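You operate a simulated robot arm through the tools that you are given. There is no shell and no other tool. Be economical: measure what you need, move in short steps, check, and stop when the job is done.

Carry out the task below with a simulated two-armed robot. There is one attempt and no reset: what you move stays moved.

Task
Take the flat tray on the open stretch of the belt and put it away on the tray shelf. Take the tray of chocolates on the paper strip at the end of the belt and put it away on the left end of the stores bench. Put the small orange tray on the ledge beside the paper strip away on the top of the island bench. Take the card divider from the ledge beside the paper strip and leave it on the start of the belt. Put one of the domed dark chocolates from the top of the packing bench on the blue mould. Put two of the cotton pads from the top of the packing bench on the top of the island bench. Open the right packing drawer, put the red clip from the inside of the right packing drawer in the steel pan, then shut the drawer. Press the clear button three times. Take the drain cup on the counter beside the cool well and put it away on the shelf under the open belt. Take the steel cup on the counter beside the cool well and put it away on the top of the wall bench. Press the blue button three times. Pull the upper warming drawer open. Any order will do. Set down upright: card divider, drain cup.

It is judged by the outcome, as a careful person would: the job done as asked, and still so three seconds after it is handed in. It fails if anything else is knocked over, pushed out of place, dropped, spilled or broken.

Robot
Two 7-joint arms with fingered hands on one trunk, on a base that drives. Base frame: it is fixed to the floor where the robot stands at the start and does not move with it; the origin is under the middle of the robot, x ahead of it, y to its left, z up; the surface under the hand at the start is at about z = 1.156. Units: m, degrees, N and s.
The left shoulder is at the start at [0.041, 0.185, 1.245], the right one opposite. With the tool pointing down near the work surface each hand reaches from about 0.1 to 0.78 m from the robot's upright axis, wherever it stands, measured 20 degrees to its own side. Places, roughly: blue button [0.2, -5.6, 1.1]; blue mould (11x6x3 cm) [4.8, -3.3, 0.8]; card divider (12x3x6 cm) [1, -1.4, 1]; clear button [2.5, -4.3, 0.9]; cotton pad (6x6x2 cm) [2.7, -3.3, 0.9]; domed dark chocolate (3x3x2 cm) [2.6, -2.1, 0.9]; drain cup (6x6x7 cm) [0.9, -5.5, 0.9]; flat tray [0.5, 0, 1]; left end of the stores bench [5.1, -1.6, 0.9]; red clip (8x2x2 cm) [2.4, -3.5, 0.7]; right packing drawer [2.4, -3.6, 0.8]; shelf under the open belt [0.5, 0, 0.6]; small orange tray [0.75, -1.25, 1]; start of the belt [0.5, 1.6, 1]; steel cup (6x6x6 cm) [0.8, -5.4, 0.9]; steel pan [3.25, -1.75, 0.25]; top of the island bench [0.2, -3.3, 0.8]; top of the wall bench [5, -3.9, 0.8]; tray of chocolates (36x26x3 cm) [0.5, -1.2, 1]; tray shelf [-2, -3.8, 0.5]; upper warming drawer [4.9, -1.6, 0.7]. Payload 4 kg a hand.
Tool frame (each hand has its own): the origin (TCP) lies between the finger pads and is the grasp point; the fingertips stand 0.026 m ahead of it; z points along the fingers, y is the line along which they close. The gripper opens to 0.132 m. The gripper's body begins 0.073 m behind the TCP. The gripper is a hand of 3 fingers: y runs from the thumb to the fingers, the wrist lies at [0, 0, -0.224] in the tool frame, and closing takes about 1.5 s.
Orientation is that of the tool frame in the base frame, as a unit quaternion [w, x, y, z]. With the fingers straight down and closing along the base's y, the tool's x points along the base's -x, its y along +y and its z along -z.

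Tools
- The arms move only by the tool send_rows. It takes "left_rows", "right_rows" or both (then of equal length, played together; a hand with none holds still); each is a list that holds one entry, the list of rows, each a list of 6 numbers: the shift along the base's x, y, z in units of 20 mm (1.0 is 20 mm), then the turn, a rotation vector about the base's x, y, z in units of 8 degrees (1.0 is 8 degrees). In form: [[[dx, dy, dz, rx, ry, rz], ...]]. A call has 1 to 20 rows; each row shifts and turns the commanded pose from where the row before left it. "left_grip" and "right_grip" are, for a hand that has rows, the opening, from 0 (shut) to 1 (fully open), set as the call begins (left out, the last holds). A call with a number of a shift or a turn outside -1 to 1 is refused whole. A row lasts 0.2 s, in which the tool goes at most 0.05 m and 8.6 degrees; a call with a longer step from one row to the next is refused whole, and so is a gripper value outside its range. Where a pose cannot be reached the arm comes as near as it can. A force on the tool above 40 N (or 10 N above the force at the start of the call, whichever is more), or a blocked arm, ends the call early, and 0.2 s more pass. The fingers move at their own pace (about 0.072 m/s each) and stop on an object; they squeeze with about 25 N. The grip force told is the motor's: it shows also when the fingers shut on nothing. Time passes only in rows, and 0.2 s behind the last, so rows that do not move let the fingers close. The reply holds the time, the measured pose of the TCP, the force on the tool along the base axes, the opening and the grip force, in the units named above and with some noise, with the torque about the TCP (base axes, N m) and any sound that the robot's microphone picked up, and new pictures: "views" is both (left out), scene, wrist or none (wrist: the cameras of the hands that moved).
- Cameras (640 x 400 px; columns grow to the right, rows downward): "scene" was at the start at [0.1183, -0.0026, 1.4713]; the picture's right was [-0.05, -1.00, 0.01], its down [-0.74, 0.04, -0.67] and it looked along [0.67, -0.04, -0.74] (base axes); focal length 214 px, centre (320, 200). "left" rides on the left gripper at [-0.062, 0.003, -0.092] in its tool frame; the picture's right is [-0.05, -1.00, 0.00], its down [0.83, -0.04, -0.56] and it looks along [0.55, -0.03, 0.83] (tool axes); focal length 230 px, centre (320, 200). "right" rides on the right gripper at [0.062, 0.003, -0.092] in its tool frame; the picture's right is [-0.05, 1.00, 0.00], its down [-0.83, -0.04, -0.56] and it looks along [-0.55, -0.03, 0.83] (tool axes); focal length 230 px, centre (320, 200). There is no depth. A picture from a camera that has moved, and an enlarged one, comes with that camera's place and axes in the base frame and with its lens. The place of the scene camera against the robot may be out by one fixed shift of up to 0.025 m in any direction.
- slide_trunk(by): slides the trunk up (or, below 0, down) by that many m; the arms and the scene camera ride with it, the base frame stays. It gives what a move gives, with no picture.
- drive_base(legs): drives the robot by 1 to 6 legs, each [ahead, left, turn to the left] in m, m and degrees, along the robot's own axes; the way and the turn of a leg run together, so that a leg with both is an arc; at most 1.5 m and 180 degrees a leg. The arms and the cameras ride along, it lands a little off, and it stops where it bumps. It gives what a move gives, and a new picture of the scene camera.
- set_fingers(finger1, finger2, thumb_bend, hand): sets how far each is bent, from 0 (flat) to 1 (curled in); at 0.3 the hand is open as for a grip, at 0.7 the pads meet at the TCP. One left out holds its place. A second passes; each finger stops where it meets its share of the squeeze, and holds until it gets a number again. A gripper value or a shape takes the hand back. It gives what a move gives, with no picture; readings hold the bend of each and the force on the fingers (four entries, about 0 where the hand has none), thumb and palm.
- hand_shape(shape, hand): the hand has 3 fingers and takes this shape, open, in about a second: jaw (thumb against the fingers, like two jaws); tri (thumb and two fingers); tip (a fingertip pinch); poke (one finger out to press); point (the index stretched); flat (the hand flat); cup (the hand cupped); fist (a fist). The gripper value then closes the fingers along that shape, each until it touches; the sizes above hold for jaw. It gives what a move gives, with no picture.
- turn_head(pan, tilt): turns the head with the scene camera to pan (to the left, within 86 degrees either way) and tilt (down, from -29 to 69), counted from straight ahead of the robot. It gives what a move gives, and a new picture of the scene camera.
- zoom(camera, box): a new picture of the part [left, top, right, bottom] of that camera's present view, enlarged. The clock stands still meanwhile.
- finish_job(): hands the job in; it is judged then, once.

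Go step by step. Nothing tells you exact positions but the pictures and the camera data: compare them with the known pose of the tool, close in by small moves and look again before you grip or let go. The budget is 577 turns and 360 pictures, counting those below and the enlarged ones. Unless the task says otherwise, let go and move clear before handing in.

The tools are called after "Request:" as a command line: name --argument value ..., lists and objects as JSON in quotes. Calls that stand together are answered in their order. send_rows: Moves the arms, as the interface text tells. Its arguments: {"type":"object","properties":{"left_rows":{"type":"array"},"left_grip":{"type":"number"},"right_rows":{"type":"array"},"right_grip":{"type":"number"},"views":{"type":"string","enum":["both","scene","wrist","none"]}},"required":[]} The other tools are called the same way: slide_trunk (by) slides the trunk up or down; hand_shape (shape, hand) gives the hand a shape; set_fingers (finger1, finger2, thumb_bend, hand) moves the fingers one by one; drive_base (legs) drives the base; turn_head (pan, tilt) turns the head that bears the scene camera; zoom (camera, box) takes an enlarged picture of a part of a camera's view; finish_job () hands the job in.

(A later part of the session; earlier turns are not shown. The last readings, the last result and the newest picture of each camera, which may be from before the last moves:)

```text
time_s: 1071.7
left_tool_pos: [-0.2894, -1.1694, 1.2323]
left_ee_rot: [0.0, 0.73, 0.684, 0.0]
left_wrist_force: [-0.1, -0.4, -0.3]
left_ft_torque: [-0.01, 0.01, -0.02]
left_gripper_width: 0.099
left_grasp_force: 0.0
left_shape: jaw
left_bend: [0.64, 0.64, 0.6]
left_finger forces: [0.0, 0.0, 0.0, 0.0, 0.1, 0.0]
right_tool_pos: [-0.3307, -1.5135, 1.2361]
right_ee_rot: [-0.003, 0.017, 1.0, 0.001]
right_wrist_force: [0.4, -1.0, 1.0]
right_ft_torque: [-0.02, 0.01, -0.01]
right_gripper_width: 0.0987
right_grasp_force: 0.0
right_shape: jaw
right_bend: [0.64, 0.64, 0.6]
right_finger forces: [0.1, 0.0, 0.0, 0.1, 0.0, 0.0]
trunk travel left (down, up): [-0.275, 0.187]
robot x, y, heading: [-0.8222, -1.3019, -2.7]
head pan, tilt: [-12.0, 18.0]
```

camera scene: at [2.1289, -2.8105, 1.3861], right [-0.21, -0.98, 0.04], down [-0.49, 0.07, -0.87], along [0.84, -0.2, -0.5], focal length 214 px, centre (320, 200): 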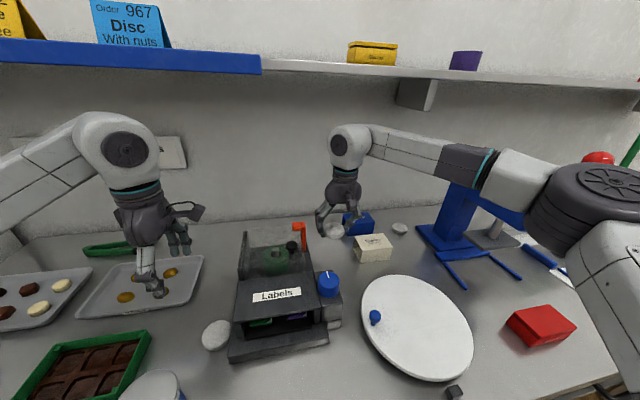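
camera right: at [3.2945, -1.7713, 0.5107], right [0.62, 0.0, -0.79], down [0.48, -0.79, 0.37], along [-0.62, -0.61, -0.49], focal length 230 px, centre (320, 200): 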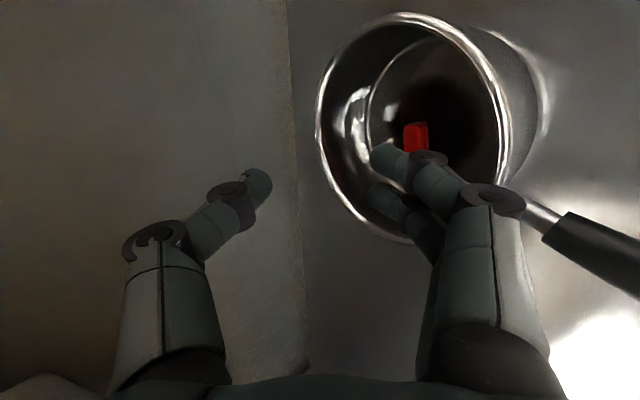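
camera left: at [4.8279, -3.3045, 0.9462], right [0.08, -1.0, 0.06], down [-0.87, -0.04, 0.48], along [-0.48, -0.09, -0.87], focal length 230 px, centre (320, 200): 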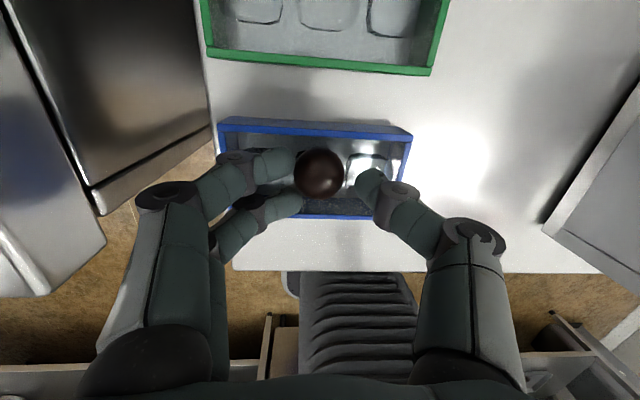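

Request:
drive_base --legs '[[0.3, 0, 2.7], [0.4, 0.09, 0]]'

Request:
send_rows --left_rows '[[[0, 0, 0, 0, 0, 1], [0, 0, 0, 0, 0, 1], [0, 0, 0, 0, 0, 1], [0, 0, 0, 0, 0, 1], [0, 0, 0, 0, 0, 1], [0, 0, 0, 0, 0, 1], [0, 0, 0, 0, 0, 1], [0, 0, 0, 0, 0, 1], [0, 0, 0, 0, 0, 1], [0, 0, 0, 0, 0, 1], [0, 0, 0, 0, 0, 1], [0, 0, 0, 0, 0, 0.2]]]' --left_grip 0.4 --views "none"

```text
time_s: 1075.9
left_tool_pos: [0.4006, -1.0559, 1.2338]
left_ee_rot: [0.0, 0.712, 0.703, 0.0]
left_wrist_force: [-1.1, -0.2, 0.5]
left_ft_torque: [-0.01, 0.0, -0.02]
left_gripper_width: 0.0988
left_grasp_force: 0.0
left_shape: jaw
left_bend: [0.64, 0.64, 0.6]
left_finger forces: [0.0, 0.0, 0.1, 0.0, 0.0, 0.0]
right_tool_pos: [0.378, -1.403, 1.2362]
right_ee_rot: [-0.002, -0.011, 1.0, 0.0]
right_wrist_force: [-0.5, 0.3, 0.7]
right_ft_torque: [0.03, 0.0, 0.01]
right_gripper_width: 0.0985
right_grasp_force: 0.1
right_shape: jaw
right_bend: [0.64, 0.64, 0.6]
right_finger forces: [0.0, 0.0, 0.1, 0.0, 0.1, 0.0]
trunk travel left (down, up): [-0.275, 0.187]
robot x, y, heading: [-0.1245, -1.2163, 0.4]
head pan, tilt: [-12.0, 18.0]
```

```text
time_s: 1078.5
left_tool_pos: [0.4004, -1.0573, 1.2323]
left_ee_rot: [0.0, 0.008, 1.0, -0.001]
left_wrist_force: [-0.3, 0.1, 0.2]
left_ft_torque: [0.03, -0.03, 0.0]
left_gripper_width: 0.0533
left_grasp_force: 0.1
left_shape: jaw
left_bend: [0.73, 0.73, 0.7]
left_finger forces: [0.0, 0.0, 0.0, 0.0, 0.1, 0.1]
right_tool_pos: [0.3777, -1.4027, 1.2353]
right_ee_rot: [-0.001, -0.011, 1.0, 0.001]
right_wrist_force: [-1.1, 0.6, 0.0]
right_ft_torque: [0.03, 0.01, -0.01]
right_gripper_width: 0.0991
right_grasp_force: 0.1
right_shape: jaw
right_bend: [0.64, 0.64, 0.6]
right_finger forces: [0.0, 0.0, 0.0, 0.0, 0.1, 0.1]
trunk travel left (down, up): [-0.275, 0.187]
robot x, y, heading: [-0.1239, -1.2168, 0.6]
head pan, tilt: [-12.0, 18.0]
no pictures are left
```

Request:
send_rows --left_rows '[[[0.87, 0.17, -0.3, 0, 0, 0], [0.87, 0.17, -0.4, 0, 0, 0], [0.87, 0.17, -0.6, 0, 0, 0], [0.87, 0.17, -0.8, 0, 0, 0], [0.87, 0.17, -0.8, 0, 0, 0], [0.87, 0.17, -0.9, 0, 0, 0], [0.87, 0.17, -0.9, 0, 0, 0], [0.87, 0.17, -0.9, 0, 0, 0]]]' --right_rows '[[[0.9, 0.08, -0.3, 0, 0, 0], [0.9, 0.08, -0.4, 0, 0, 0], [0.9, 0.08, -0.6, 0, 0, 0], [0.9, 0.08, -0.8, 0, 0, 0], [0.9, 0.08, -0.8, 0, 0, 0], [0.9, 0.08, -0.9, 0, 0, 0], [0.9, 0.08, -0.9, 0, 0, 0], [0.9, 0.08, -0.9, 0, 0, 0]]]' --left_grip 0.4 --right_grip 0.4 --views "none"

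```text
time_s: 1080.3
left_tool_pos: [0.5404, -1.028, 1.1199]
left_ee_rot: [-0.001, 0.009, 1.0, 0.0]
left_wrist_force: [-0.3, -0.1, 0.0]
left_ft_torque: [-0.01, 0.0, 0.01]
left_gripper_width: 0.0532
left_grasp_force: 0.1
left_shape: jaw
left_bend: [0.73, 0.73, 0.7]
left_finger forces: [0.1, 0.1, 0.0, 0.0, 0.0, 0.0]
right_tool_pos: [0.5027, -1.4071, 1.1228]
right_ee_rot: [0.0, -0.011, 1.0, 0.002]
right_wrist_force: [0.5, 0.2, -0.5]
right_ft_torque: [0.01, -0.02, 0.01]
right_gripper_width: 0.0535
right_grasp_force: 0.0
right_shape: jaw
right_bend: [0.73, 0.73, 0.7]
right_finger forces: [0.1, 0.1, 0.0, 0.0, 0.0, 0.0]
right hand out of reach, approached as far as the arm can: row 7, 8
trunk travel left (down, up): [-0.275, 0.187]
robot x, y, heading: [-0.1275, -1.2194, 0.4]
head pan, tilt: [-12.0, 18.0]
no pictures are left
```

Request:
send_rows --left_rows '[[[0, 0, 1, 0, 0, 0], [0, 0, 1, 0, 0, 0], [0, 0, 1, 0, 0, 0], [0, 0, 1, 0, 0, 0], [0, 0, 1, 0, 0, 0], [0, 0, 1, 0, 0, 0]]]' --right_rows '[[[0, 0, 1, 0, 0, 0], [0, 0, 1, 0, 0, 0], [0, 0, 1, 0, 0, 0], [0, 0, 1, 0, 0, 0], [0, 0, 1, 0, 0, 0], [0, 0, 1, 0, 0, 0]]]' --views "none"

Request:
slide_trunk --by -0.12

Request:
send_rows --right_rows '[[[0.4, 0.2, 0, 0, 0, 0], [0.5, 0.2, 0, 0, 0, 0], [0.5, 0.2, 0, 0, 0, 0], [0.5, 0.2, 0, 0, 0, 0]]]' --views "none"

```text
time_s: 1081.7
left_tool_pos: [0.5388, -1.0289, 1.2416]
left_ee_rot: [0.0, 0.01, 1.0, 0.001]
left_wrist_force: [-0.2, 0.3, 0.4]
left_ft_torque: [0.03, -0.02, -0.04]
left_gripper_width: 0.0534
left_grasp_force: 0.0
left_shape: jaw
left_bend: [0.73, 0.73, 0.7]
left_finger forces: [0.0, 0.0, 0.0, 0.1, 0.0, 0.1]
right_tool_pos: [0.4911, -1.4274, 1.2354]
right_ee_rot: [-0.001, -0.01, 1.0, 0.0]
right_wrist_force: [-0.9, -1.3, -0.2]
right_ft_torque: [0.07, 0.0, -0.01]
right_gripper_width: 0.0534
right_grasp_force: 0.1
right_shape: jaw
right_bend: [0.73, 0.73, 0.7]
right_finger forces: [0.0, 0.0, 0.0, 0.0, 0.0, 0.1]
right hand out of reach, approached as far as the arm can: row 3, 4, 5, 6
trunk travel left (down, up): [-0.275, 0.187]
robot x, y, heading: [-0.1257, -1.2172, 0.5]
head pan, tilt: [-12.0, 18.0]
no pictures are left
```

```text
time_s: 1083.2
left_tool_pos: [0.5363, -1.0332, 1.1245]
left_ee_rot: [0.002, 0.01, 1.0, 0.001]
left_wrist_force: [-1.5, -0.6, 0.6]
left_ft_torque: [0.02, 0.0, 0.0]
left_gripper_width: 0.0532
left_grasp_force: 0.0
left_shape: jaw
left_bend: [0.73, 0.73, 0.7]
left_finger forces: [0.1, 0.0, 0.0, 0.1, 0.0, 0.0]
right_tool_pos: [0.4869, -1.4304, 1.1159]
right_ee_rot: [0.001, -0.011, 1.0, 0.003]
right_wrist_force: [-0.2, 0.3, 0.8]
right_ft_torque: [0.0, 0.0, 0.0]
right_gripper_width: 0.0532
right_grasp_force: 0.0
right_shape: jaw
right_bend: [0.73, 0.73, 0.7]
right_finger forces: [0.0, 0.1, 0.0, 0.0, 0.0, 0.0]
trunk travel left (down, up): [-0.155, 0.307]
robot x, y, heading: [-0.1245, -1.2161, 0.3]
head pan, tilt: [-12.0, 18.0]
```

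```text
time_s: 1084.2
left_tool_pos: [0.5371, -1.031, 1.1247]
left_ee_rot: [0.003, 0.01, 1.0, 0.002]
left_wrist_force: [-0.6, 0.2, 0.1]
left_ft_torque: [0.0, 0.0, -0.02]
left_gripper_width: 0.0532
left_grasp_force: 0.0
left_shape: jaw
left_bend: [0.73, 0.73, 0.7]
left_finger forces: [0.0, 0.0, 0.0, 0.1, 0.1, 0.0]
right_tool_pos: [0.5144, -1.4185, 1.1168]
right_ee_rot: [0.0, -0.011, 1.0, 0.002]
right_wrist_force: [-0.1, 1.1, 0.4]
right_ft_torque: [0.02, 0.04, -0.02]
right_gripper_width: 0.0533
right_grasp_force: 0.1
right_shape: jaw
right_bend: [0.73, 0.73, 0.7]
right_finger forces: [0.1, 0.1, 0.1, 0.0, 0.1, 0.0]
right hand out of reach, approached as far as the arm can: row 4
trunk travel left (down, up): [-0.155, 0.307]
robot x, y, heading: [-0.1224, -1.2195, 0.5]
head pan, tilt: [-12.0, 18.0]
no pictures are left
```

Request:
send_rows --left_rows '[[[0.5, 0, 0, 0, 0, 0], [0.5, 0, 0, 0, 0, 0], [0.5, 0, 0, 0, 0, 0]]]' --right_rows '[[[-0.1, 0.45, 0, 0, 0, 0], [-0.1, 0.45, 0, 0, 0, 0], [0, 0.45, 0, 0, 0, 0]]]' --views "none"

```text
time_s: 1085.0
left_tool_pos: [0.5677, -1.0282, 1.1214]
left_ee_rot: [0.001, 0.01, 1.0, 0.0]
left_wrist_force: [0.4, 0.5, 0.1]
left_ft_torque: [-0.01, 0.01, 0.01]
left_gripper_width: 0.0535
left_grasp_force: 0.0
left_shape: jaw
left_bend: [0.73, 0.73, 0.7]
left_finger forces: [0.1, 0.0, 0.0, 0.1, 0.0, 0.0]
right_tool_pos: [0.5133, -1.4026, 1.1154]
right_ee_rot: [-0.001, -0.01, 1.0, 0.0]
right_wrist_force: [0.2, -0.6, -0.6]
right_ft_torque: [0.01, 0.02, -0.02]
right_gripper_width: 0.0534
right_grasp_force: 0.0
right_shape: jaw
right_bend: [0.73, 0.73, 0.7]
right_finger forces: [0.2, 0.0, 0.0, 0.0, 0.0, 0.0]
right hand out of reach, approached as far as the arm can: row 2, 3
trunk travel left (down, up): [-0.155, 0.307]
robot x, y, heading: [-0.1235, -1.2168, 0.6]
head pan, tilt: [-12.0, 18.0]
no pictures are left
```

Request:
drive_base --legs '[[0, 0.014, 0]]'

Request:
send_rows --left_rows '[[[0, -0.35, -0.5, 0, 0, 0], [0, -0.35, -0.5, 0, 0, 0], [0, 0, -0.3, 0, 0, 0]]]' --right_rows '[[[0, 0, -0.5, 0, 0, 0], [0, 0, -0.5, 0, 0, 0], [0, 0, -0.3, 0, 0, 0]]]' --views "none"

```text
time_s: 1085.7
left_tool_pos: [0.5705, -1.0168, 1.1214]
left_ee_rot: [-0.001, 0.011, 1.0, 0.0]
left_wrist_force: [0.4, -0.2, -0.5]
left_ft_torque: [0.02, 0.01, 0.05]
left_gripper_width: 0.0531
left_grasp_force: 0.1
left_shape: jaw
left_bend: [0.73, 0.73, 0.7]
left_finger forces: [0.0, 0.0, 0.0, 0.0, 0.1, 0.0]
right_tool_pos: [0.5157, -1.3906, 1.1145]
right_ee_rot: [-0.001, -0.01, 1.0, 0.002]
right_wrist_force: [0.1, 0.9, 0.9]
right_ft_torque: [-0.01, 0.02, 0.03]
right_gripper_width: 0.0533
right_grasp_force: 0.0
right_shape: jaw
right_bend: [0.73, 0.73, 0.7]
right_finger forces: [0.0, 0.0, 0.0, 0.0, 0.0, 0.0]
trunk travel left (down, up): [-0.155, 0.307]
robot x, y, heading: [-0.1271, -1.2065, 0.6]
head pan, tilt: [-12.0, 18.0]
```

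```text
time_s: 1086.5
left_tool_pos: [0.5636, -1.0332, 1.1091]
left_ee_rot: [0.01, 0.01, 1.0, 0.002]
left_wrist_force: [0.7, -0.4, 0.5]
left_ft_torque: [-0.02, 0.0, 0.0]
left_gripper_width: 0.0535
left_grasp_force: 0.0
left_shape: jaw
left_bend: [0.73, 0.73, 0.7]
left_finger forces: [0.0, 0.0, 0.0, 0.1, 0.0, 0.1]
right_tool_pos: [0.5078, -1.3909, 1.0934]
right_ee_rot: [0.004, -0.01, 1.0, 0.003]
right_wrist_force: [0.3, 0.5, 0.9]
right_ft_torque: [-0.01, 0.0, 0.0]
right_gripper_width: 0.0533
right_grasp_force: 0.1
right_shape: jaw
right_bend: [0.73, 0.73, 0.7]
right_finger forces: [0.0, 0.0, 0.0, 0.1, 0.0, 0.0]
trunk travel left (down, up): [-0.155, 0.307]
robot x, y, heading: [-0.1267, -1.207, 0.2]
head pan, tilt: [-12.0, 18.0]
no pictures are left
```

Request:
send_rows --left_rows '[[[0, 0, -0.4, 0, 0, 0], [0, 0, -0.4, 0, 0, 0], [0, 0, -0.4, 0, 0, 0], [0, 0, -0.4, 0, 0, 0]]]' --right_rows '[[[0, 0, -0.3, 0, 0, 0], [0, 0, -0.3, 0, 0, 0], [0, 0, -0.2, 0, 0, 0], [0, 0, -0.2, 0, 0, 0]]]' --views "none"

```text
time_s: 1087.7
left_tool_pos: [0.5552, -1.0378, 1.0943]
left_ee_rot: [0.025, 0.011, 1.0, 0.003]
left_wrist_force: [0.0, -0.3, -0.9]
left_ft_torque: [-0.03, 0.03, 0.03]
left_gripper_width: 0.0534
left_grasp_force: 0.1
left_shape: jaw
left_bend: [0.73, 0.73, 0.7]
left_finger forces: [0.0, 0.0, 0.1, 0.1, 0.0, 0.0]
right_tool_pos: [0.4997, -1.3931, 1.0744]
right_ee_rot: [0.005, -0.012, 1.0, 0.005]
right_wrist_force: [0.8, 0.2, 0.3]
right_ft_torque: [0.0, -0.01, 0.01]
right_gripper_width: 0.0534
right_grasp_force: 0.0
right_shape: jaw
right_bend: [0.73, 0.73, 0.7]
right_finger forces: [0.0, 0.1, 0.0, 0.1, 0.0, 0.1]
trunk travel left (down, up): [-0.155, 0.307]
robot x, y, heading: [-0.1284, -1.2079, 0.6]
head pan, tilt: [-12.0, 18.0]
stopped in row 4 (left hand): the arm was blocked; the commanded pose is now the measured one
no pictures are left
```

The left arm is meeting the machine beside the tray, so the west side isn't workable. Withdraw upward and consider the south side.

Request:
send_rows --left_rows '[[[0, 0, 0.5, 0, 0, 0], [0, 0, 0.8, 0, 0, 0], [0, 0, 0.8, 0, 0, 0], [0, 0, 0.8, 0, 0, 0], [0, 0, 0.8, 0, 0, 0], [-0.5, 0, 0.8, 0, 0, 0], [-0.8, 0, 0.8, 0, 0, 0], [-0.8, 0, 0.8, 0, 0, 0], [-0.8, 0, 0, 0, 0, 0], [-0.8, 0, 0, 0, 0, 0]]]' --right_rows '[[[0, 0, 0.5, 0, 0, 0], [0, 0, 0.8, 0, 0, 0], [0, 0, 0.8, 0, 0, 0], [0, 0, 0.8, 0, 0, 0], [0, 0, 0.8, 0, 0, 0], [-0.5, 0, 0.8, 0, 0, 0], [-0.8, 0, 0.8, 0, 0, 0], [-0.8, 0, 0.8, 0, 0, 0], [-0.8, 0, 0, 0, 0, 0], [-0.8, 0, 0, 0, 0, 0]]]' --views "none"

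Request:
slide_trunk --by 0.12

Request:
drive_base --legs '[[-0.4, 0, 0]]'

```text
time_s: 1089.9
left_tool_pos: [0.4955, -1.0305, 1.2018]
left_ee_rot: [0.011, 0.011, 1.0, 0.001]
left_wrist_force: [-0.1, 0.0, -0.4]
left_ft_torque: [-0.03, -0.03, 0.01]
left_gripper_width: 0.0532
left_grasp_force: 0.1
left_shape: jaw
left_bend: [0.73, 0.73, 0.7]
left_finger forces: [0.0, 0.0, 0.0, 0.0, 0.1, 0.1]
right_tool_pos: [0.4321, -1.3997, 1.1912]
right_ee_rot: [-0.001, -0.011, 1.0, 0.002]
right_wrist_force: [-0.8, -0.3, 0.9]
right_ft_torque: [0.0, -0.01, -0.02]
right_gripper_width: 0.0532
right_grasp_force: 0.1
right_shape: jaw
right_bend: [0.73, 0.73, 0.7]
right_finger forces: [0.0, 0.1, 0.0, 0.0, 0.1, 0.1]
right hand out of reach, approached as far as the arm can: row 4, 5
trunk travel left (down, up): [-0.155, 0.307]
robot x, y, heading: [-0.1242, -1.2058, 0.4]
head pan, tilt: [-12.0, 18.0]
no pictures are left
```

```text
time_s: 1091.4
left_tool_pos: [0.4984, -1.0294, 1.3173]
left_ee_rot: [0.01, 0.01, 1.0, -0.001]
left_wrist_force: [-0.5, 0.2, 0.6]
left_ft_torque: [0.01, 0.01, 0.01]
left_gripper_width: 0.053
left_grasp_force: 0.1
left_shape: jaw
left_bend: [0.73, 0.73, 0.7]
left_finger forces: [0.0, 0.0, 0.0, 0.0, 0.0, 0.0]
right_tool_pos: [0.4363, -1.4003, 1.3083]
right_ee_rot: [-0.002, -0.01, 1.0, 0.001]
right_wrist_force: [-0.3, -1.0, -0.3]
right_ft_torque: [-0.01, 0.02, 0.0]
right_gripper_width: 0.0533
right_grasp_force: 0.1
right_shape: jaw
right_bend: [0.73, 0.73, 0.7]
right_finger forces: [0.1, 0.0, 0.1, 0.0, 0.0, 0.1]
trunk travel left (down, up): [-0.275, 0.187]
robot x, y, heading: [-0.1231, -1.2048, 0.3]
head pan, tilt: [-12.0, 18.0]
```

```text
time_s: 1093.9
left_tool_pos: [0.0997, -1.0335, 1.3163]
left_ee_rot: [0.01, 0.01, 1.0, 0.0]
left_wrist_force: [-0.3, -0.6, -0.4]
left_ft_torque: [0.0, 0.02, 0.0]
left_gripper_width: 0.0533
left_grasp_force: 0.0
left_shape: jaw
left_bend: [0.73, 0.73, 0.7]
left_finger forces: [0.1, 0.1, 0.0, 0.0, 0.1, 0.0]
right_tool_pos: [0.0383, -1.4038, 1.3074]
right_ee_rot: [-0.003, -0.011, 1.0, 0.001]
right_wrist_force: [-0.2, -0.1, 0.1]
right_ft_torque: [0.02, 0.0, 0.02]
right_gripper_width: 0.0532
right_grasp_force: 0.1
right_shape: jaw
right_bend: [0.73, 0.73, 0.7]
right_finger forces: [0.0, 0.0, 0.0, 0.0, 0.0, 0.0]
trunk travel left (down, up): [-0.275, 0.187]
robot x, y, heading: [-0.5237, -1.213, 0.4]
head pan, tilt: [-12.0, 18.0]
```

Request:
drive_base --legs '[[-0.2, 0, 0], [0, -1.2, 0], [0, 0, 90], [0, -1.26, 0]]'

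```text
time_s: 1110.9
left_tool_pos: [0.3517, -1.804, 1.3156]
left_ee_rot: [0.009, -0.694, 0.72, 0.007]
left_wrist_force: [-0.4, 0.1, -0.5]
left_ft_torque: [0.02, -0.01, 0.03]
left_gripper_width: 0.0533
left_grasp_force: 0.0
left_shape: jaw
left_bend: [0.73, 0.73, 0.7]
left_finger forces: [0.0, 0.1, 0.0, 0.0, 0.0, 0.1]
right_tool_pos: [0.7213, -1.871, 1.3082]
right_ee_rot: [0.002, 0.709, -0.705, 0.001]
right_wrist_force: [-0.3, 0.5, -0.4]
right_ft_torque: [0.0, 0.01, 0.03]
right_gripper_width: 0.053
right_grasp_force: 0.1
right_shape: jaw
right_bend: [0.73, 0.73, 0.7]
right_finger forces: [0.0, 0.1, 0.0, 0.1, 0.0, 0.1]
trunk travel left (down, up): [-0.275, 0.187]
robot x, y, heading: [0.5169, -2.4304, 89.2]
head pan, tilt: [-12.0, 18.0]
```

Request:
drive_base --legs '[[0.56, -0.02, 0.8]]'

Request:
send_rows --left_rows '[[[0.3, 0, -0.5, 0, 0, 0], [0.3, 0, -0.5, 0, 0, 0], [0.3, 0, -0.5, 0, 0, 0], [0, 0, -0.5, 0, 0, 0], [0, 0, -0.5, 0, 0, 0], [0, 0, -0.5, 0, 0, 0], [0, 0, -0.5, 0, 0, 0], [0, 0, -0.5, 0, 0, 0]]]' --right_rows '[[[-0.4, 0.3, -0.5, 0, 0, 0], [-0.4, 0.3, -0.5, 0, 0, 0], [-0.4, 0.3, -0.5, 0, 0, 0], [-0.4, 0.3, -0.5, 0, 0, 0], [-0.4, 0.3, -0.5, 0, 0, 0], [-0.4, 0.3, -0.5, 0, 0, 0], [-0.2, 0.3, -0.5, 0, 0, 0], [0, 0.3, -0.5, 0, 0, 0]]]' --left_grip 0.38 --right_grip 0.38 --views "none"

```text
time_s: 1114.1
left_tool_pos: [0.3697, -1.2535, 1.3185]
left_ee_rot: [0.008, -0.696, 0.718, 0.008]
left_wrist_force: [-0.1, 0.1, -0.2]
left_ft_torque: [0.01, 0.01, -0.01]
left_gripper_width: 0.0533
left_grasp_force: 0.0
left_shape: jaw
left_bend: [0.73, 0.73, 0.7]
left_finger forces: [0.0, 0.0, 0.0, 0.0, 0.0, 0.1]
right_tool_pos: [0.7401, -1.3169, 1.3091]
right_ee_rot: [0.003, 0.711, -0.703, 0.0]
right_wrist_force: [0.7, -0.8, 0.3]
right_ft_torque: [-0.03, 0.01, 0.03]
right_gripper_width: 0.0531
right_grasp_force: 0.0
right_shape: jaw
right_bend: [0.73, 0.73, 0.7]
right_finger forces: [0.0, 0.1, 0.0, 0.1, 0.0, 0.0]
trunk travel left (down, up): [-0.275, 0.187]
robot x, y, heading: [0.536, -1.8801, 90.0]
head pan, tilt: [-12.0, 18.0]
```

```text
time_s: 1115.9
left_tool_pos: [0.3888, -1.252, 1.2368]
left_ee_rot: [0.007, -0.697, 0.717, 0.008]
left_wrist_force: [-0.2, -0.1, 0.3]
left_ft_torque: [-0.04, -0.01, 0.0]
left_gripper_width: 0.0509
left_grasp_force: 0.0
left_shape: jaw
left_bend: [0.73, 0.73, 0.7]
left_finger forces: [0.0, 0.1, 0.0, 0.0, 0.1, 0.0]
right_tool_pos: [0.7189, -1.2903, 1.2435]
right_ee_rot: [0.003, 0.711, -0.703, 0.0]
right_wrist_force: [-0.7, 1.1, -0.2]
right_ft_torque: [0.0, -0.01, 0.0]
right_gripper_width: 0.0504
right_grasp_force: 0.0
right_shape: jaw
right_bend: [0.73, 0.73, 0.7]
right_finger forces: [0.1, 0.0, 0.1, 0.0, 0.0, 0.0]
right hand out of reach, approached as far as the arm can: row 2, 3, 4, 5, 6, 7
trunk travel left (down, up): [-0.275, 0.187]
robot x, y, heading: [0.5384, -1.8766, 90.2]
head pan, tilt: [-12.0, 18.0]
no pictures are left
```

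Request:
send_rows --left_rows '[[[0.5, 0, -0.3, 0, 0, 0], [0.5, 0, -0.3, 0, 0, 0], [0.5, 0, -0.3, 0, 0, 0], [0.5, 0, 0, 0, 0, 0], [0.5, 0, 0, 0, 0, 0], [0.5, 0, 0, 0, 0, 0]]]' --right_rows '[[[0, 0, -0.6, 0, 0, 0], [0, 0, -0.6, 0, 0, 0], [0, 0, -0.6, 0, 0, 0], [0, 0, -0.4, 0, 0, 0], [-0.5, 0, 0, 0, 0, 0], [-0.5, 0, 0, 0, 0, 0]]]' --views "none"

```text
time_s: 1117.3
left_tool_pos: [0.4494, -1.2507, 1.2178]
left_ee_rot: [0.006, -0.697, 0.717, 0.007]
left_wrist_force: [-0.3, 0.0, 1.1]
left_ft_torque: [-0.01, 0.0, -0.03]
left_gripper_width: 0.0506
left_grasp_force: 0.1
left_shape: jaw
left_bend: [0.73, 0.73, 0.7]
left_finger forces: [0.1, 0.0, 0.1, 0.1, 0.0, 0.0]
right_tool_pos: [0.701, -1.2944, 1.1971]
right_ee_rot: [0.002, 0.711, -0.703, 0.001]
right_wrist_force: [0.1, 0.1, 0.1]
right_ft_torque: [-0.01, 0.01, 0.02]
right_gripper_width: 0.0509
right_grasp_force: 0.0
right_shape: jaw
right_bend: [0.73, 0.73, 0.7]
right_finger forces: [0.1, 0.0, 0.0, 0.1, 0.0, 0.1]
trunk travel left (down, up): [-0.275, 0.187]
robot x, y, heading: [0.5401, -1.8775, 89.7]
head pan, tilt: [-12.0, 18.0]
no pictures are left
```

Request:
drive_base --legs '[[0.035, 0.048, 0.3]]'

```text
time_s: 1118.3
left_tool_pos: [0.4008, -1.2213, 1.2216]
left_ee_rot: [0.009, -0.698, 0.716, 0.009]
left_wrist_force: [0.0, -0.3, -0.3]
left_ft_torque: [0.03, 0.04, 0.01]
left_gripper_width: 0.0505
left_grasp_force: 0.1
left_shape: jaw
left_bend: [0.73, 0.73, 0.7]
left_finger forces: [0.0, 0.1, 0.0, 0.0, 0.0, 0.0]
right_tool_pos: [0.6531, -1.2607, 1.1975]
right_ee_rot: [0.003, 0.714, -0.701, -0.002]
right_wrist_force: [0.1, 0.3, 0.0]
right_ft_torque: [0.01, -0.03, 0.01]
right_gripper_width: 0.0506
right_grasp_force: 0.1
right_shape: jaw
right_bend: [0.73, 0.73, 0.7]
right_finger forces: [0.1, 0.0, 0.0, 0.1, 0.1, 0.0]
trunk travel left (down, up): [-0.275, 0.187]
robot x, y, heading: [0.4932, -1.8434, 90.1]
head pan, tilt: [-12.0, 18.0]
```

Request:
send_rows --left_rows '[[[0.1, -0.3, -0.9, 0, 0, 0], [0.1, -0.3, -0.9, 0, 0, 0], [0.1, -0.3, -0.9, 0, 0, 0], [0, 0, -0.9, 0, 0, 0], [0, 0, -0.9, 0, 0, 0], [0, 0, -0.9, 0, 0, 0], [0, 0, -0.9, 0, 0, 0]]]' --right_rows '[[[0.3, 0.2, -0.8, 0, 0, 0], [0.3, 0.2, -0.8, 0, 0, 0], [0.3, 0.2, -0.8, 0, 0, 0], [0, 0.1, -0.7, 0, 0, 0], [0, 0, -0.7, 0, 0, 0], [0, 0, -0.7, 0, 0, 0], [0, 0, -0.7, 0, 0, 0]]]' --views "none"

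```text
time_s: 1119.9
left_tool_pos: [0.4049, -1.2358, 1.0943]
left_ee_rot: [0.007, -0.698, 0.716, 0.008]
left_wrist_force: [0.9, 0.0, -0.8]
left_ft_torque: [0.0, -0.01, 0.02]
left_gripper_width: 0.0505
left_grasp_force: 0.0
left_shape: jaw
left_bend: [0.73, 0.73, 0.7]
left_finger forces: [0.0, 0.0, 0.1, 0.1, 0.0, 0.1]
right_tool_pos: [0.669, -1.2444, 1.0925]
right_ee_rot: [0.001, 0.712, -0.702, 0.0]
right_wrist_force: [0.2, -0.4, -0.5]
right_ft_torque: [-0.01, -0.01, -0.01]
right_gripper_width: 0.0506
right_grasp_force: 0.0
right_shape: jaw
right_bend: [0.73, 0.73, 0.7]
right_finger forces: [0.0, 0.0, 0.0, 0.0, 0.0, 0.0]
trunk travel left (down, up): [-0.275, 0.187]
robot x, y, heading: [0.4924, -1.8417, 90.2]
head pan, tilt: [-12.0, 18.0]
no pictures are left
```

Both are positioned over the side rims. Lower slowly, watching forces.

Request:
send_rows --left_rows '[[[0, 0, -0.4, 0, 0, 0], [0, 0, -0.4, 0, 0, 0], [0, 0, -0.4, 0, 0, 0], [0, 0, -0.3, 0, 0, 0], [0, 0, -0.3, 0, 0, 0], [0, 0, -0.2, 0, 0, 0], [0, 0, -0.2, 0, 0, 0]]]' --right_rows '[[[0, 0, -0.4, 0, 0, 0], [0, 0, -0.4, 0, 0, 0], [0, 0, -0.4, 0, 0, 0], [0, 0, -0.3, 0, 0, 0], [0, 0, -0.3, 0, 0, 0], [0, 0, -0.2, 0, 0, 0], [0, 0, -0.1, 0, 0, 0]]]' --views "none"

```text
time_s: 1121.5
left_tool_pos: [0.4052, -1.2373, 1.0505]
left_ee_rot: [0.008, -0.698, 0.716, 0.008]
left_wrist_force: [0.0, -1.4, -0.3]
left_ft_torque: [0.0, 0.04, -0.01]
left_gripper_width: 0.0506
left_grasp_force: 0.0
left_shape: jaw
left_bend: [0.73, 0.73, 0.7]
left_finger forces: [0.0, 0.1, 0.0, 0.0, 0.1, 0.0]
right_tool_pos: [0.6697, -1.2449, 1.0532]
right_ee_rot: [0.001, 0.712, -0.703, -0.002]
right_wrist_force: [7.2, 2.0, 13.1]
right_ft_torque: [0.01, 0.35, -0.08]
right_gripper_width: 0.0467
right_grasp_force: 0.1
right_shape: jaw
right_bend: [0.75, 0.75, 0.7]
right_finger forces: [7.5, 7.2, 0.0, 0.1, 0.0, 0.0]
trunk travel left (down, up): [-0.275, 0.187]
robot x, y, heading: [0.4983, -1.8429, 89.9]
head pan, tilt: [-12.0, 18.0]
no pictures are left
```

Request:
send_rows --left_rows '[[[0, 0, -0.1, 0, 0, 0], [0, 0, 0, 0, 0, 0]]]' --right_rows '[[[0, 0, 0.5, 0, 0, 0], [0, 0, 0.3, 0, 0, 0]]]' --views "none"

Request:
send_rows --left_rows '[[[0, 0, 0, 0, 0, 0], [0, 0, 0, 0, 0, 0], [0, 0, 0, 0, 0, 0], [0, 0, 0, 0, 0, 0], [0, 0, 0, 0, 0, 0]]]' --left_grip 0.0 --views "none"

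```text
time_s: 1122.1
left_tool_pos: [0.4037, -1.2374, 1.0479]
left_ee_rot: [0.008, -0.698, 0.716, 0.007]
left_wrist_force: [0.2, -0.7, -0.1]
left_ft_torque: [0.02, -0.01, -0.03]
left_gripper_width: 0.0505
left_grasp_force: 0.1
left_shape: jaw
left_bend: [0.73, 0.73, 0.7]
left_finger forces: [0.0, 0.0, 0.0, 0.0, 0.0, 0.0]
right_tool_pos: [0.6673, -1.2464, 1.0684]
right_ee_rot: [0.002, 0.713, -0.701, -0.001]
right_wrist_force: [1.1, -1.1, 0.1]
right_ft_torque: [0.0, -0.01, 0.0]
right_gripper_width: 0.0499
right_grasp_force: 0.1
right_shape: jaw
right_bend: [0.74, 0.74, 0.7]
right_finger forces: [0.1, 0.0, 0.0, 0.0, 0.0, 0.0]
trunk travel left (down, up): [-0.275, 0.187]
robot x, y, heading: [0.4873, -1.8412, 90.0]
head pan, tilt: [-12.0, 18.0]
no pictures are left
```

```text
time_s: 1123.3
left_tool_pos: [0.4049, -1.2373, 1.0484]
left_ee_rot: [0.008, -0.698, 0.716, 0.008]
left_wrist_force: [3.2, 0.0, 0.3]
left_ft_torque: [-0.03, -0.1, 0.05]
left_gripper_width: 0.0006
left_grasp_force: 25.0
left_shape: jaw
left_bend: [0.63, 0.63, 0.7]
left_finger forces: [9.8, 9.1, 0.0, 0.1, 21.8, 0.1]
right_tool_pos: [0.669, -1.2442, 1.069]
right_ee_rot: [0.003, 0.713, -0.702, 0.0]
right_wrist_force: [0.2, -0.1, -0.9]
right_ft_torque: [0.02, 0.0, 0.0]
right_gripper_width: 0.05
right_grasp_force: 0.1
right_shape: jaw
right_bend: [0.74, 0.74, 0.7]
right_finger forces: [0.1, 0.1, 0.0, 0.0, 0.0, 0.0]
trunk travel left (down, up): [-0.275, 0.187]
robot x, y, heading: [0.4933, -1.8406, 90.3]
head pan, tilt: [-12.0, 18.0]
no pictures are left
```

The left hand has the left rim at x≈0.405. The right fingers were grazing a chocolate, so shift the right hand slightly out with a narrower opening and lower again.

Request:
send_rows --right_rows '[[[0.25, 0, 0, 0, 0, 0], [0, 0, 0, 0, 0, 0], [0, 0, -0.2, 0, 0, 0], [0, 0, -0.2, 0, 0, 0], [0, 0, -0.2, 0, 0, 0], [0, 0, -0.2, 0, 0, 0]]]' --right_grip 0.25 --views "none"

```text
time_s: 1124.7
left_tool_pos: [0.4038, -1.2355, 1.0469]
left_ee_rot: [0.007, -0.698, 0.716, 0.008]
left_wrist_force: [3.1, -0.3, 0.4]
left_ft_torque: [0.01, -0.03, 0.01]
left_gripper_width: 0.0005
left_grasp_force: 25.3
left_shape: jaw
left_bend: [0.63, 0.63, 0.7]
left_finger forces: [10.0, 9.4, 0.0, 0.0, 21.7, 0.0]
right_tool_pos: [0.6722, -1.245, 1.0514]
right_ee_rot: [0.002, 0.713, -0.701, -0.002]
right_wrist_force: [0.1, -0.6, 0.5]
right_ft_torque: [0.01, 0.02, 0.01]
right_gripper_width: 0.0332
right_grasp_force: 0.1
right_shape: jaw
right_bend: [0.73, 0.73, 0.7]
right_finger forces: [0.0, 0.0, 0.0, 0.0, 0.1, 0.0]
trunk travel left (down, up): [-0.275, 0.187]
robot x, y, heading: [0.4953, -1.8428, 90.3]
head pan, tilt: [-12.0, 18.0]
no pictures are left
```

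Request:
send_rows --right_rows '[[[0, 0, -0.2, 0, 0, 0], [0, 0, 0, 0, 0, 0]]]' --views "none"

Request:
send_rows --right_rows '[[[0, 0, 0, 0, 0, 0], [0, 0, 0, 0, 0, 0], [0, 0, 0, 0, 0, 0], [0, 0, 0, 0, 0, 0]]]' --right_grip 0.0 --views "none"

```text
time_s: 1125.3
left_tool_pos: [0.4052, -1.237, 1.0478]
left_ee_rot: [0.007, -0.699, 0.715, 0.008]
left_wrist_force: [1.3, -0.4, -0.2]
left_ft_torque: [-0.01, -0.01, 0.03]
left_gripper_width: 0.0006
left_grasp_force: 25.0
left_shape: jaw
left_bend: [0.63, 0.63, 0.7]
left_finger forces: [10.0, 9.7, 0.0, 0.1, 21.3, 0.0]
right_tool_pos: [0.674, -1.2445, 1.0481]
right_ee_rot: [0.002, 0.713, -0.701, -0.001]
right_wrist_force: [1.1, 0.1, 1.7]
right_ft_torque: [-0.05, 0.04, 0.0]
right_gripper_width: 0.0331
right_grasp_force: 0.0
right_shape: jaw
right_bend: [0.73, 0.73, 0.7]
right_finger forces: [0.9, 1.0, 0.1, 0.0, 0.1, 0.0]
trunk travel left (down, up): [-0.275, 0.187]
robot x, y, heading: [0.496, -1.8422, 90.2]
head pan, tilt: [-12.0, 18.0]
no pictures are left
```

```text
time_s: 1126.3
left_tool_pos: [0.4035, -1.2367, 1.0478]
left_ee_rot: [0.008, -0.699, 0.715, 0.008]
left_wrist_force: [-5.2, -0.3, 0.0]
left_ft_torque: [0.01, 0.08, 0.0]
left_gripper_width: 0.0
left_grasp_force: 25.0
left_shape: jaw
left_bend: [0.62, 0.63, 0.7]
left_finger forces: [12.8, 12.2, 0.1, 0.0, 19.8, 0.1]
right_tool_pos: [0.6739, -1.2449, 1.0471]
right_ee_rot: [0.002, 0.713, -0.702, 0.0]
right_wrist_force: [7.2, -1.1, -3.8]
right_ft_torque: [-0.02, -0.11, 0.03]
right_gripper_width: 0.0024
right_grasp_force: 24.7
right_shape: jaw
right_bend: [0.74, 0.74, 0.65]
right_finger forces: [7.9, 7.9, 0.0, 0.1, 23.5, 0.0]
trunk travel left (down, up): [-0.275, 0.187]
robot x, y, heading: [0.4958, -1.8395, 90.5]
head pan, tilt: [-12.0, 18.0]
no pictures are left
```

Both rims are gripped (the tray links the two hands). Test-lift by about 1.5 cm.

Request:
send_rows --left_rows '[[[0, 0, 0.15, 0, 0, 0], [0, 0, 0.2, 0, 0, 0], [0, 0, 0.2, 0, 0, 0], [0, 0, 0.2, 0, 0, 0], [0, 0, 0, 0, 0, 0]]]' --right_rows '[[[-0.15, 0, 0.15, 0, 0, 0], [0, 0, 0.2, 0, 0, 0], [0, 0, 0.2, 0, 0, 0], [0, 0, 0.2, 0, 0, 0], [0, 0, 0, 0, 0, 0]]]' --views "none"

```text
time_s: 1127.5
left_tool_pos: [0.4031, -1.2354, 1.062]
left_ee_rot: [0.007, -0.698, 0.716, 0.008]
left_wrist_force: [-14.6, 0.5, -5.7]
left_ft_torque: [-0.08, 0.29, -0.04]
left_gripper_width: 0.0
left_grasp_force: 25.5
left_shape: jaw
left_bend: [0.61, 0.63, 0.7]
left_finger forces: [14.0, 15.2, 0.0, 0.1, 14.3, 0.0]
right_tool_pos: [0.6709, -1.2448, 1.0623]
right_ee_rot: [0.002, 0.712, -0.702, -0.001]
right_wrist_force: [14.3, -1.2, -4.4]
right_ft_torque: [-0.06, -0.23, -0.01]
right_gripper_width: 0.0013
right_grasp_force: 24.6
right_shape: jaw
right_bend: [0.74, 0.74, 0.65]
right_finger forces: [7.1, 5.9, 0.0, 0.1, 27.7, 0.0]
trunk travel left (down, up): [-0.275, 0.187]
robot x, y, heading: [0.4909, -1.8449, 90.4]
head pan, tilt: [-12.0, 18.0]
no pictures are left
```

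Lifting works: about 1 kg, torques small. Ease the squeeze a little and raise.

Request:
send_rows --left_rows '[[[-0.08, 0, 0.1, 0, 0, 0], [-0.08, 0, 0.2, 0, 0, 0], [0, 0, 0.3, 0, 0, 0], [0, 0, 0.3, 0, 0, 0], [0, 0, 0.3, 0, 0, 0], [0, 0, 0.3, 0, 0, 0]]]' --right_rows '[[[0.08, 0, 0.1, 0, 0, 0], [0.08, 0, 0.2, 0, 0, 0], [0, 0, 0.3, 0, 0, 0], [0, 0, 0.3, 0, 0, 0], [0, 0, 0.3, 0, 0, 0], [0, 0, 0.3, 0, 0, 0]]]' --views "none"

```text
time_s: 1128.9
left_tool_pos: [0.4008, -1.2369, 1.0929]
left_ee_rot: [0.008, -0.698, 0.716, 0.007]
left_wrist_force: [4.4, 0.5, -4.4]
left_ft_torque: [-0.08, -0.04, -0.02]
left_gripper_width: 0.0
left_grasp_force: 25.5
left_shape: jaw
left_bend: [0.61, 0.63, 0.7]
left_finger forces: [9.3, 10.3, 0.0, 0.0, 23.6, 0.0]
right_tool_pos: [0.6713, -1.245, 1.0939]
right_ee_rot: [0.003, 0.712, -0.702, -0.001]
right_wrist_force: [-4.4, 0.7, -4.6]
right_ft_torque: [-0.04, 0.05, -0.01]
right_gripper_width: 0.0023
right_grasp_force: 24.9
right_shape: jaw
right_bend: [0.74, 0.74, 0.65]
right_finger forces: [11.9, 10.3, 0.0, 0.0, 18.4, 0.0]
trunk travel left (down, up): [-0.275, 0.187]
robot x, y, heading: [0.492, -1.8444, 90.1]
head pan, tilt: [-12.0, 18.0]
no pictures are left
```

Request:
send_rows --left_rows '[[[0, 0, 0.4, 0, 0, 0], [0, 0, 0.5, 0, 0, 0], [0, 0, 0.5, 0, 0, 0], [0, 0, 0.5, 0, 0, 0], [0, 0, 0.5, 0, 0, 0], [0, 0, 0.5, 0, 0, 0], [0, 0, 0.5, 0, 0, 0], [0, 0, 0.4, 0, 0, 0], [0, 0, 0.3, 0, 0, 0]]]' --right_rows '[[[0, 0, 0.4, 0, 0, 0], [0, 0, 0.5, 0, 0, 0], [0, 0, 0.5, 0, 0, 0], [0, 0, 0.5, 0, 0, 0], [0, 0, 0.5, 0, 0, 0], [0, 0, 0.5, 0, 0, 0], [0, 0, 0.5, 0, 0, 0], [0, 0, 0.4, 0, 0, 0], [0, 0, 0.3, 0, 0, 0]]]' --views "none"

```text
time_s: 1130.9
left_tool_pos: [0.4001, -1.235, 1.1738]
left_ee_rot: [0.008, -0.698, 0.716, 0.007]
left_wrist_force: [5.4, -0.3, -4.1]
left_ft_torque: [-0.1, -0.09, -0.03]
left_gripper_width: 0.0
left_grasp_force: 24.7
left_shape: jaw
left_bend: [0.61, 0.63, 0.7]
left_finger forces: [8.9, 10.6, 0.1, 0.1, 24.3, 0.0]
right_tool_pos: [0.6743, -1.2442, 1.1744]
right_ee_rot: [0.002, 0.712, -0.702, 0.0]
right_wrist_force: [-5.6, 0.5, -5.0]
right_ft_torque: [-0.08, 0.11, -0.04]
right_gripper_width: 0.0021
right_grasp_force: 25.2
right_shape: jaw
right_bend: [0.74, 0.74, 0.65]
right_finger forces: [12.4, 10.0, 0.1, 0.0, 17.8, 0.0]
trunk travel left (down, up): [-0.275, 0.187]
robot x, y, heading: [0.4904, -1.8423, 90.1]
head pan, tilt: [-12.0, 18.0]
no pictures are left
```

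Tray is up and balanced. Drive gently: back out and sideways first.

Request:
drive_base --legs '[[-0.3, 0, 0], [-0.3, 0, 0], [0, -0.5, 0], [0, -0.5, 0]]'

```text
time_s: 1139.7
left_tool_pos: [1.4024, -1.8346, 1.1738]
left_ee_rot: [0.007, -0.697, 0.717, 0.007]
left_wrist_force: [3.7, -0.8, -4.5]
left_ft_torque: [-0.12, -0.07, 0.0]
left_gripper_width: 0.0
left_grasp_force: 24.9
left_shape: jaw
left_bend: [0.61, 0.63, 0.7]
left_finger forces: [9.0, 10.7, 0.0, 0.0, 23.9, 0.0]
right_tool_pos: [1.6736, -1.8454, 1.1742]
right_ee_rot: [0.002, 0.712, -0.702, 0.0]
right_wrist_force: [-4.5, 0.9, -5.0]
right_ft_torque: [-0.04, 0.1, -0.08]
right_gripper_width: 0.0027
right_grasp_force: 25.1
right_shape: jaw
right_bend: [0.74, 0.74, 0.65]
right_finger forces: [12.3, 10.0, 0.1, 0.0, 18.1, 0.0]
trunk travel left (down, up): [-0.275, 0.187]
robot x, y, heading: [1.4928, -2.4439, 89.9]
head pan, tilt: [-12.0, 18.0]
```

Request:
drive_base --legs '[[0.65, 0, 0], [0.65, 0, 0], [0.6, 0, 0]]'

```text
time_s: 1149.5
left_tool_pos: [1.4248, 0.077, 1.1744]
left_ee_rot: [0.007, -0.694, 0.72, 0.008]
left_wrist_force: [4.1, -0.6, -4.8]
left_ft_torque: [-0.08, -0.04, -0.05]
left_gripper_width: 0.0
left_grasp_force: 25.3
left_shape: jaw
left_bend: [0.61, 0.63, 0.7]
left_finger forces: [9.3, 10.9, 0.0, 0.0, 23.6, 0.0]
right_tool_pos: [1.697, 0.0657, 1.1747]
right_ee_rot: [0.002, 0.708, -0.706, 0.0]
right_wrist_force: [-4.7, 0.9, -3.7]
right_ft_torque: [-0.07, 0.08, -0.02]
right_gripper_width: 0.0029
right_grasp_force: 24.9
right_shape: jaw
right_bend: [0.74, 0.74, 0.65]
right_finger forces: [12.2, 9.6, 0.1, 0.0, 18.5, 0.0]
trunk travel left (down, up): [-0.275, 0.187]
robot x, y, heading: [1.508, -0.5303, 89.3]
head pan, tilt: [-12.0, 18.0]
```

Request:
drive_base --legs '[[0, 0, -45], [0, 0, -44.5], [0, 0.18, 0], [0.8, 0, 0], [0.8, 0, 0], [0.75, 0, 0]]'

```text
time_s: 1166.7
left_tool_pos: [4.4935, -0.1528, 1.1745]
left_ee_rot: [0.01, -0.007, 1.0, 0.0]
left_wrist_force: [-0.4, -3.1, -4.8]
left_ft_torque: [-0.05, 0.06, -0.04]
left_gripper_width: 0.0001
left_grasp_force: 24.8
left_shape: jaw
left_bend: [0.61, 0.63, 0.7]
left_finger forces: [9.6, 10.9, 0.0, 0.0, 23.1, 0.0]
right_tool_pos: [4.4946, -0.4228, 1.174]
right_ee_rot: [-0.002, -0.028, 1.0, 0.002]
right_wrist_force: [-1.0, 2.1, -4.3]
right_ft_torque: [0.0, 0.09, -0.01]
right_gripper_width: 0.0027
right_grasp_force: 24.9
right_shape: jaw
right_bend: [0.74, 0.74, 0.65]
right_finger forces: [12.3, 9.2, 0.1, 0.0, 18.9, 0.1]
trunk travel left (down, up): [-0.275, 0.187]
robot x, y, heading: [3.8903, -0.267, 2.4]
head pan, tilt: [-12.0, 18.0]
```

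Request:
drive_base --legs '[[0, 0, -2.4], [0, -0.66, 0], [0, -0.66, 0], [0.2, 0, 0]]'

```text
time_s: 1175.2
left_tool_pos: [4.6915, -1.5138, 1.1744]
left_ee_rot: [0.011, 0.022, 1.0, 0.0]
left_wrist_force: [-1.1, -1.3, -4.5]
left_ft_torque: [-0.02, 0.07, 0.0]
left_gripper_width: 0.0
left_grasp_force: 25.1
left_shape: jaw
left_bend: [0.61, 0.63, 0.7]
left_finger forces: [9.9, 10.9, 0.1, 0.1, 22.6, 0.0]
right_tool_pos: [4.6787, -1.7875, 1.1755]
right_ee_rot: [-0.001, -0.001, 1.0, 0.002]
right_wrist_force: [-0.2, 3.1, -4.6]
right_ft_torque: [0.08, 0.07, -0.06]
right_gripper_width: 0.0026
right_grasp_force: 25.1
right_shape: jaw
right_bend: [0.74, 0.74, 0.65]
right_finger forces: [12.2, 8.9, 0.0, 0.0, 19.1, 0.0]
trunk travel left (down, up): [-0.275, 0.187]
robot x, y, heading: [4.0883, -1.596, -0.6]
head pan, tilt: [-12.0, 18.0]
```

Request:
slide_trunk --by -0.16

Request:
send_rows --left_rows '[[[0.25, 0, 0, 0, 0, 0], [0.25, 0, 0, 0, 0, 0], [0.25, 0, 0, 0, 0, 0], [0.25, 0, 0, 0, 0, 0]]]' --right_rows '[[[0.25, 0, 0, 0, 0, 0], [0.25, 0, 0, 0, 0, 0], [0.25, 0, 0, 0, 0, 0], [0.25, 0, 0, 0, 0, 0]]]' --views "none"

```text
time_s: 1177.1
left_tool_pos: [4.6917, -1.5137, 1.0168]
left_ee_rot: [0.011, 0.02, 1.0, 0.0]
left_wrist_force: [0.4, -2.5, -4.4]
left_ft_torque: [-0.01, 0.04, 0.01]
left_gripper_width: 0.0
left_grasp_force: 25.1
left_shape: jaw
left_bend: [0.61, 0.63, 0.7]
left_finger forces: [10.0, 11.0, 0.0, 0.0, 22.3, 0.0]
right_tool_pos: [4.6789, -1.7847, 1.0164]
right_ee_rot: [-0.001, -0.001, 1.0, 0.003]
right_wrist_force: [0.6, 1.8, -4.1]
right_ft_torque: [0.02, 0.08, -0.07]
right_gripper_width: 0.0026
right_grasp_force: 25.3
right_shape: jaw
right_bend: [0.74, 0.74, 0.65]
right_finger forces: [12.0, 8.8, 0.0, 0.1, 19.3, 0.0]
trunk travel left (down, up): [-0.115, 0.347]
robot x, y, heading: [4.0857, -1.5993, -0.7]
head pan, tilt: [-12.0, 18.0]
```

```text
time_s: 1178.1
left_tool_pos: [4.7129, -1.5137, 1.0129]
left_ee_rot: [0.011, 0.021, 1.0, -0.001]
left_wrist_force: [-0.5, 1.2, -4.3]
left_ft_torque: [0.04, 0.09, 0.02]
left_gripper_width: 0.0002
left_grasp_force: 25.1
left_shape: jaw
left_bend: [0.61, 0.63, 0.7]
left_finger forces: [10.7, 12.0, 0.0, 0.1, 21.0, 0.0]
right_tool_pos: [4.6993, -1.7863, 1.0138]
right_ee_rot: [-0.001, -0.001, 1.0, 0.001]
right_wrist_force: [0.9, -1.1, -3.8]
right_ft_torque: [-0.02, 0.07, -0.02]
right_gripper_width: 0.0025
right_grasp_force: 25.3
right_shape: jaw
right_bend: [0.74, 0.74, 0.65]
right_finger forces: [11.0, 8.1, 0.0, 0.1, 20.7, 0.0]
trunk travel left (down, up): [-0.115, 0.347]
robot x, y, heading: [4.0837, -1.5984, -0.8]
head pan, tilt: [-12.0, 18.0]
no pictures are left
```

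Request:
drive_base --legs '[[0.06, 0, 0.7]]'

Request:
send_rows --left_rows '[[[0.25, 0, -0.2, 0, 0, 0], [0.25, 0, -0.2, 0, 0, 0], [0.25, 0, -0.2, 0, 0, 0], [0.25, 0, -0.2, 0, 0, 0], [0.25, 0, -0.2, 0, 0, 0]]]' --right_rows '[[[0.25, 0, -0.2, 0, 0, 0], [0.25, 0, -0.2, 0, 0, 0], [0.25, 0, -0.2, 0, 0, 0], [0.25, 0, -0.2, 0, 0, 0], [0.25, 0, -0.2, 0, 0, 0]]]' --views "none"

```text
time_s: 1179.0
left_tool_pos: [4.7717, -1.5087, 1.0146]
left_ee_rot: [0.011, 0.015, 1.0, 0.0]
left_wrist_force: [0.5, 0.7, -5.6]
left_ft_torque: [0.04, 0.12, -0.01]
left_gripper_width: 0.0001
left_grasp_force: 25.5
left_shape: jaw
left_bend: [0.61, 0.63, 0.7]
left_finger forces: [10.8, 12.1, 0.1, 0.1, 20.4, 0.1]
right_tool_pos: [4.7604, -1.7794, 1.0156]
right_ee_rot: [-0.002, -0.006, 1.0, 0.002]
right_wrist_force: [-0.3, -1.9, -4.6]
right_ft_torque: [-0.07, 0.12, -0.04]
right_gripper_width: 0.0023
right_grasp_force: 25.3
right_shape: jaw
right_bend: [0.74, 0.74, 0.65]
right_finger forces: [11.1, 8.1, 0.0, 0.0, 21.5, 0.0]
trunk travel left (down, up): [-0.115, 0.347]
robot x, y, heading: [4.146, -1.5963, 0.0]
head pan, tilt: [-12.0, 18.0]
```

```text
time_s: 1180.2
left_tool_pos: [4.7968, -1.5074, 0.9934]
left_ee_rot: [0.01, 0.016, 1.0, 0.0]
left_wrist_force: [-0.2, -2.4, -5.4]
left_ft_torque: [-0.02, 0.12, 0.01]
left_gripper_width: 0.0
left_grasp_force: 24.4
left_shape: jaw
left_bend: [0.61, 0.63, 0.7]
left_finger forces: [9.5, 10.8, 0.0, 0.1, 22.4, 0.0]
right_tool_pos: [4.7877, -1.78, 0.9943]
right_ee_rot: [-0.003, -0.008, 1.0, 0.003]
right_wrist_force: [0.1, 2.3, -4.3]
right_ft_torque: [0.04, 0.1, -0.05]
right_gripper_width: 0.0026
right_grasp_force: 24.8
right_shape: jaw
right_bend: [0.74, 0.73, 0.65]
right_finger forces: [12.4, 9.2, 0.0, 0.0, 19.5, 0.0]
trunk travel left (down, up): [-0.115, 0.347]
robot x, y, heading: [4.145, -1.5989, 0.0]
head pan, tilt: [-12.0, 18.0]
no pictures are left
```

Request:
send_rows --left_rows '[[[0.25, 0, -0.2, 0, 0, 0], [0.25, 0, -0.2, 0, 0, 0], [0.25, 0, -0.2, 0, 0, 0], [0.25, 0, -0.2, 0, 0, 0], [0.25, 0, -0.2, 0, 0, 0]]]' --right_rows '[[[0.25, 0, -0.2, 0, 0, 0], [0.25, 0, -0.2, 0, 0, 0], [0.25, 0, -0.2, 0, 0, 0], [0.25, 0, -0.2, 0, 0, 0], [0.25, 0, -0.2, 0, 0, 0]]]' --views "none"

```text
time_s: 1181.4
left_tool_pos: [4.8227, -1.5081, 0.9729]
left_ee_rot: [0.01, 0.015, 1.0, 0.0]
left_wrist_force: [-0.5, -2.3, -4.1]
left_ft_torque: [-0.04, 0.04, -0.02]
left_gripper_width: 0.0
left_grasp_force: 25.0
left_shape: jaw
left_bend: [0.61, 0.63, 0.7]
left_finger forces: [9.7, 10.5, 0.0, 0.0, 22.5, 0.0]
right_tool_pos: [4.8113, -1.7798, 0.9746]
right_ee_rot: [-0.002, -0.006, 1.0, 0.002]
right_wrist_force: [0.8, 3.6, -5.1]
right_ft_torque: [0.05, 0.07, -0.05]
right_gripper_width: 0.0024
right_grasp_force: 24.5
right_shape: jaw
right_bend: [0.74, 0.73, 0.65]
right_finger forces: [12.7, 9.2, 0.0, 0.1, 19.0, 0.0]
trunk travel left (down, up): [-0.115, 0.347]
robot x, y, heading: [4.1412, -1.5995, 0.1]
head pan, tilt: [-12.0, 18.0]
no pictures are left
```

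Request:
send_rows --left_rows '[[[0.25, 0, -0.15, 0, 0, 0], [0.25, 0, -0.15, 0, 0, 0], [0.25, 0, -0.15, 0, 0, 0], [0.25, 0, -0.15, 0, 0, 0], [0.25, 0, -0.15, 0, 0, 0]]]' --right_rows '[[[0.25, 0, -0.15, 0, 0, 0], [0.25, 0, -0.15, 0, 0, 0], [0.25, 0, -0.15, 0, 0, 0], [0.25, 0, -0.15, 0, 0, 0], [0.25, 0, -0.15, 0, 0, 0]]]' --views "none"

```text
time_s: 1182.6
left_tool_pos: [4.8469, -1.5096, 0.959]
left_ee_rot: [0.011, 0.016, 1.0, 0.0]
left_wrist_force: [-0.1, -5.5, -5.8]
left_ft_torque: [-0.02, 0.12, -0.01]
left_gripper_width: 0.0002
left_grasp_force: 24.9
left_shape: jaw
left_bend: [0.61, 0.63, 0.7]
left_finger forces: [8.7, 10.0, 0.0, 0.0, 23.7, 0.0]
right_tool_pos: [4.8357, -1.7812, 0.9589]
right_ee_rot: [-0.001, -0.007, 1.0, 0.002]
right_wrist_force: [-0.1, 5.8, -5.4]
right_ft_torque: [0.1, 0.09, -0.04]
right_gripper_width: 0.0026
right_grasp_force: 25.0
right_shape: jaw
right_bend: [0.74, 0.73, 0.65]
right_finger forces: [13.5, 9.8, 0.0, 0.0, 17.7, 0.0]
trunk travel left (down, up): [-0.115, 0.347]
robot x, y, heading: [4.1393, -1.5976, 0.4]
head pan, tilt: [-12.0, 18.0]
no pictures are left
```

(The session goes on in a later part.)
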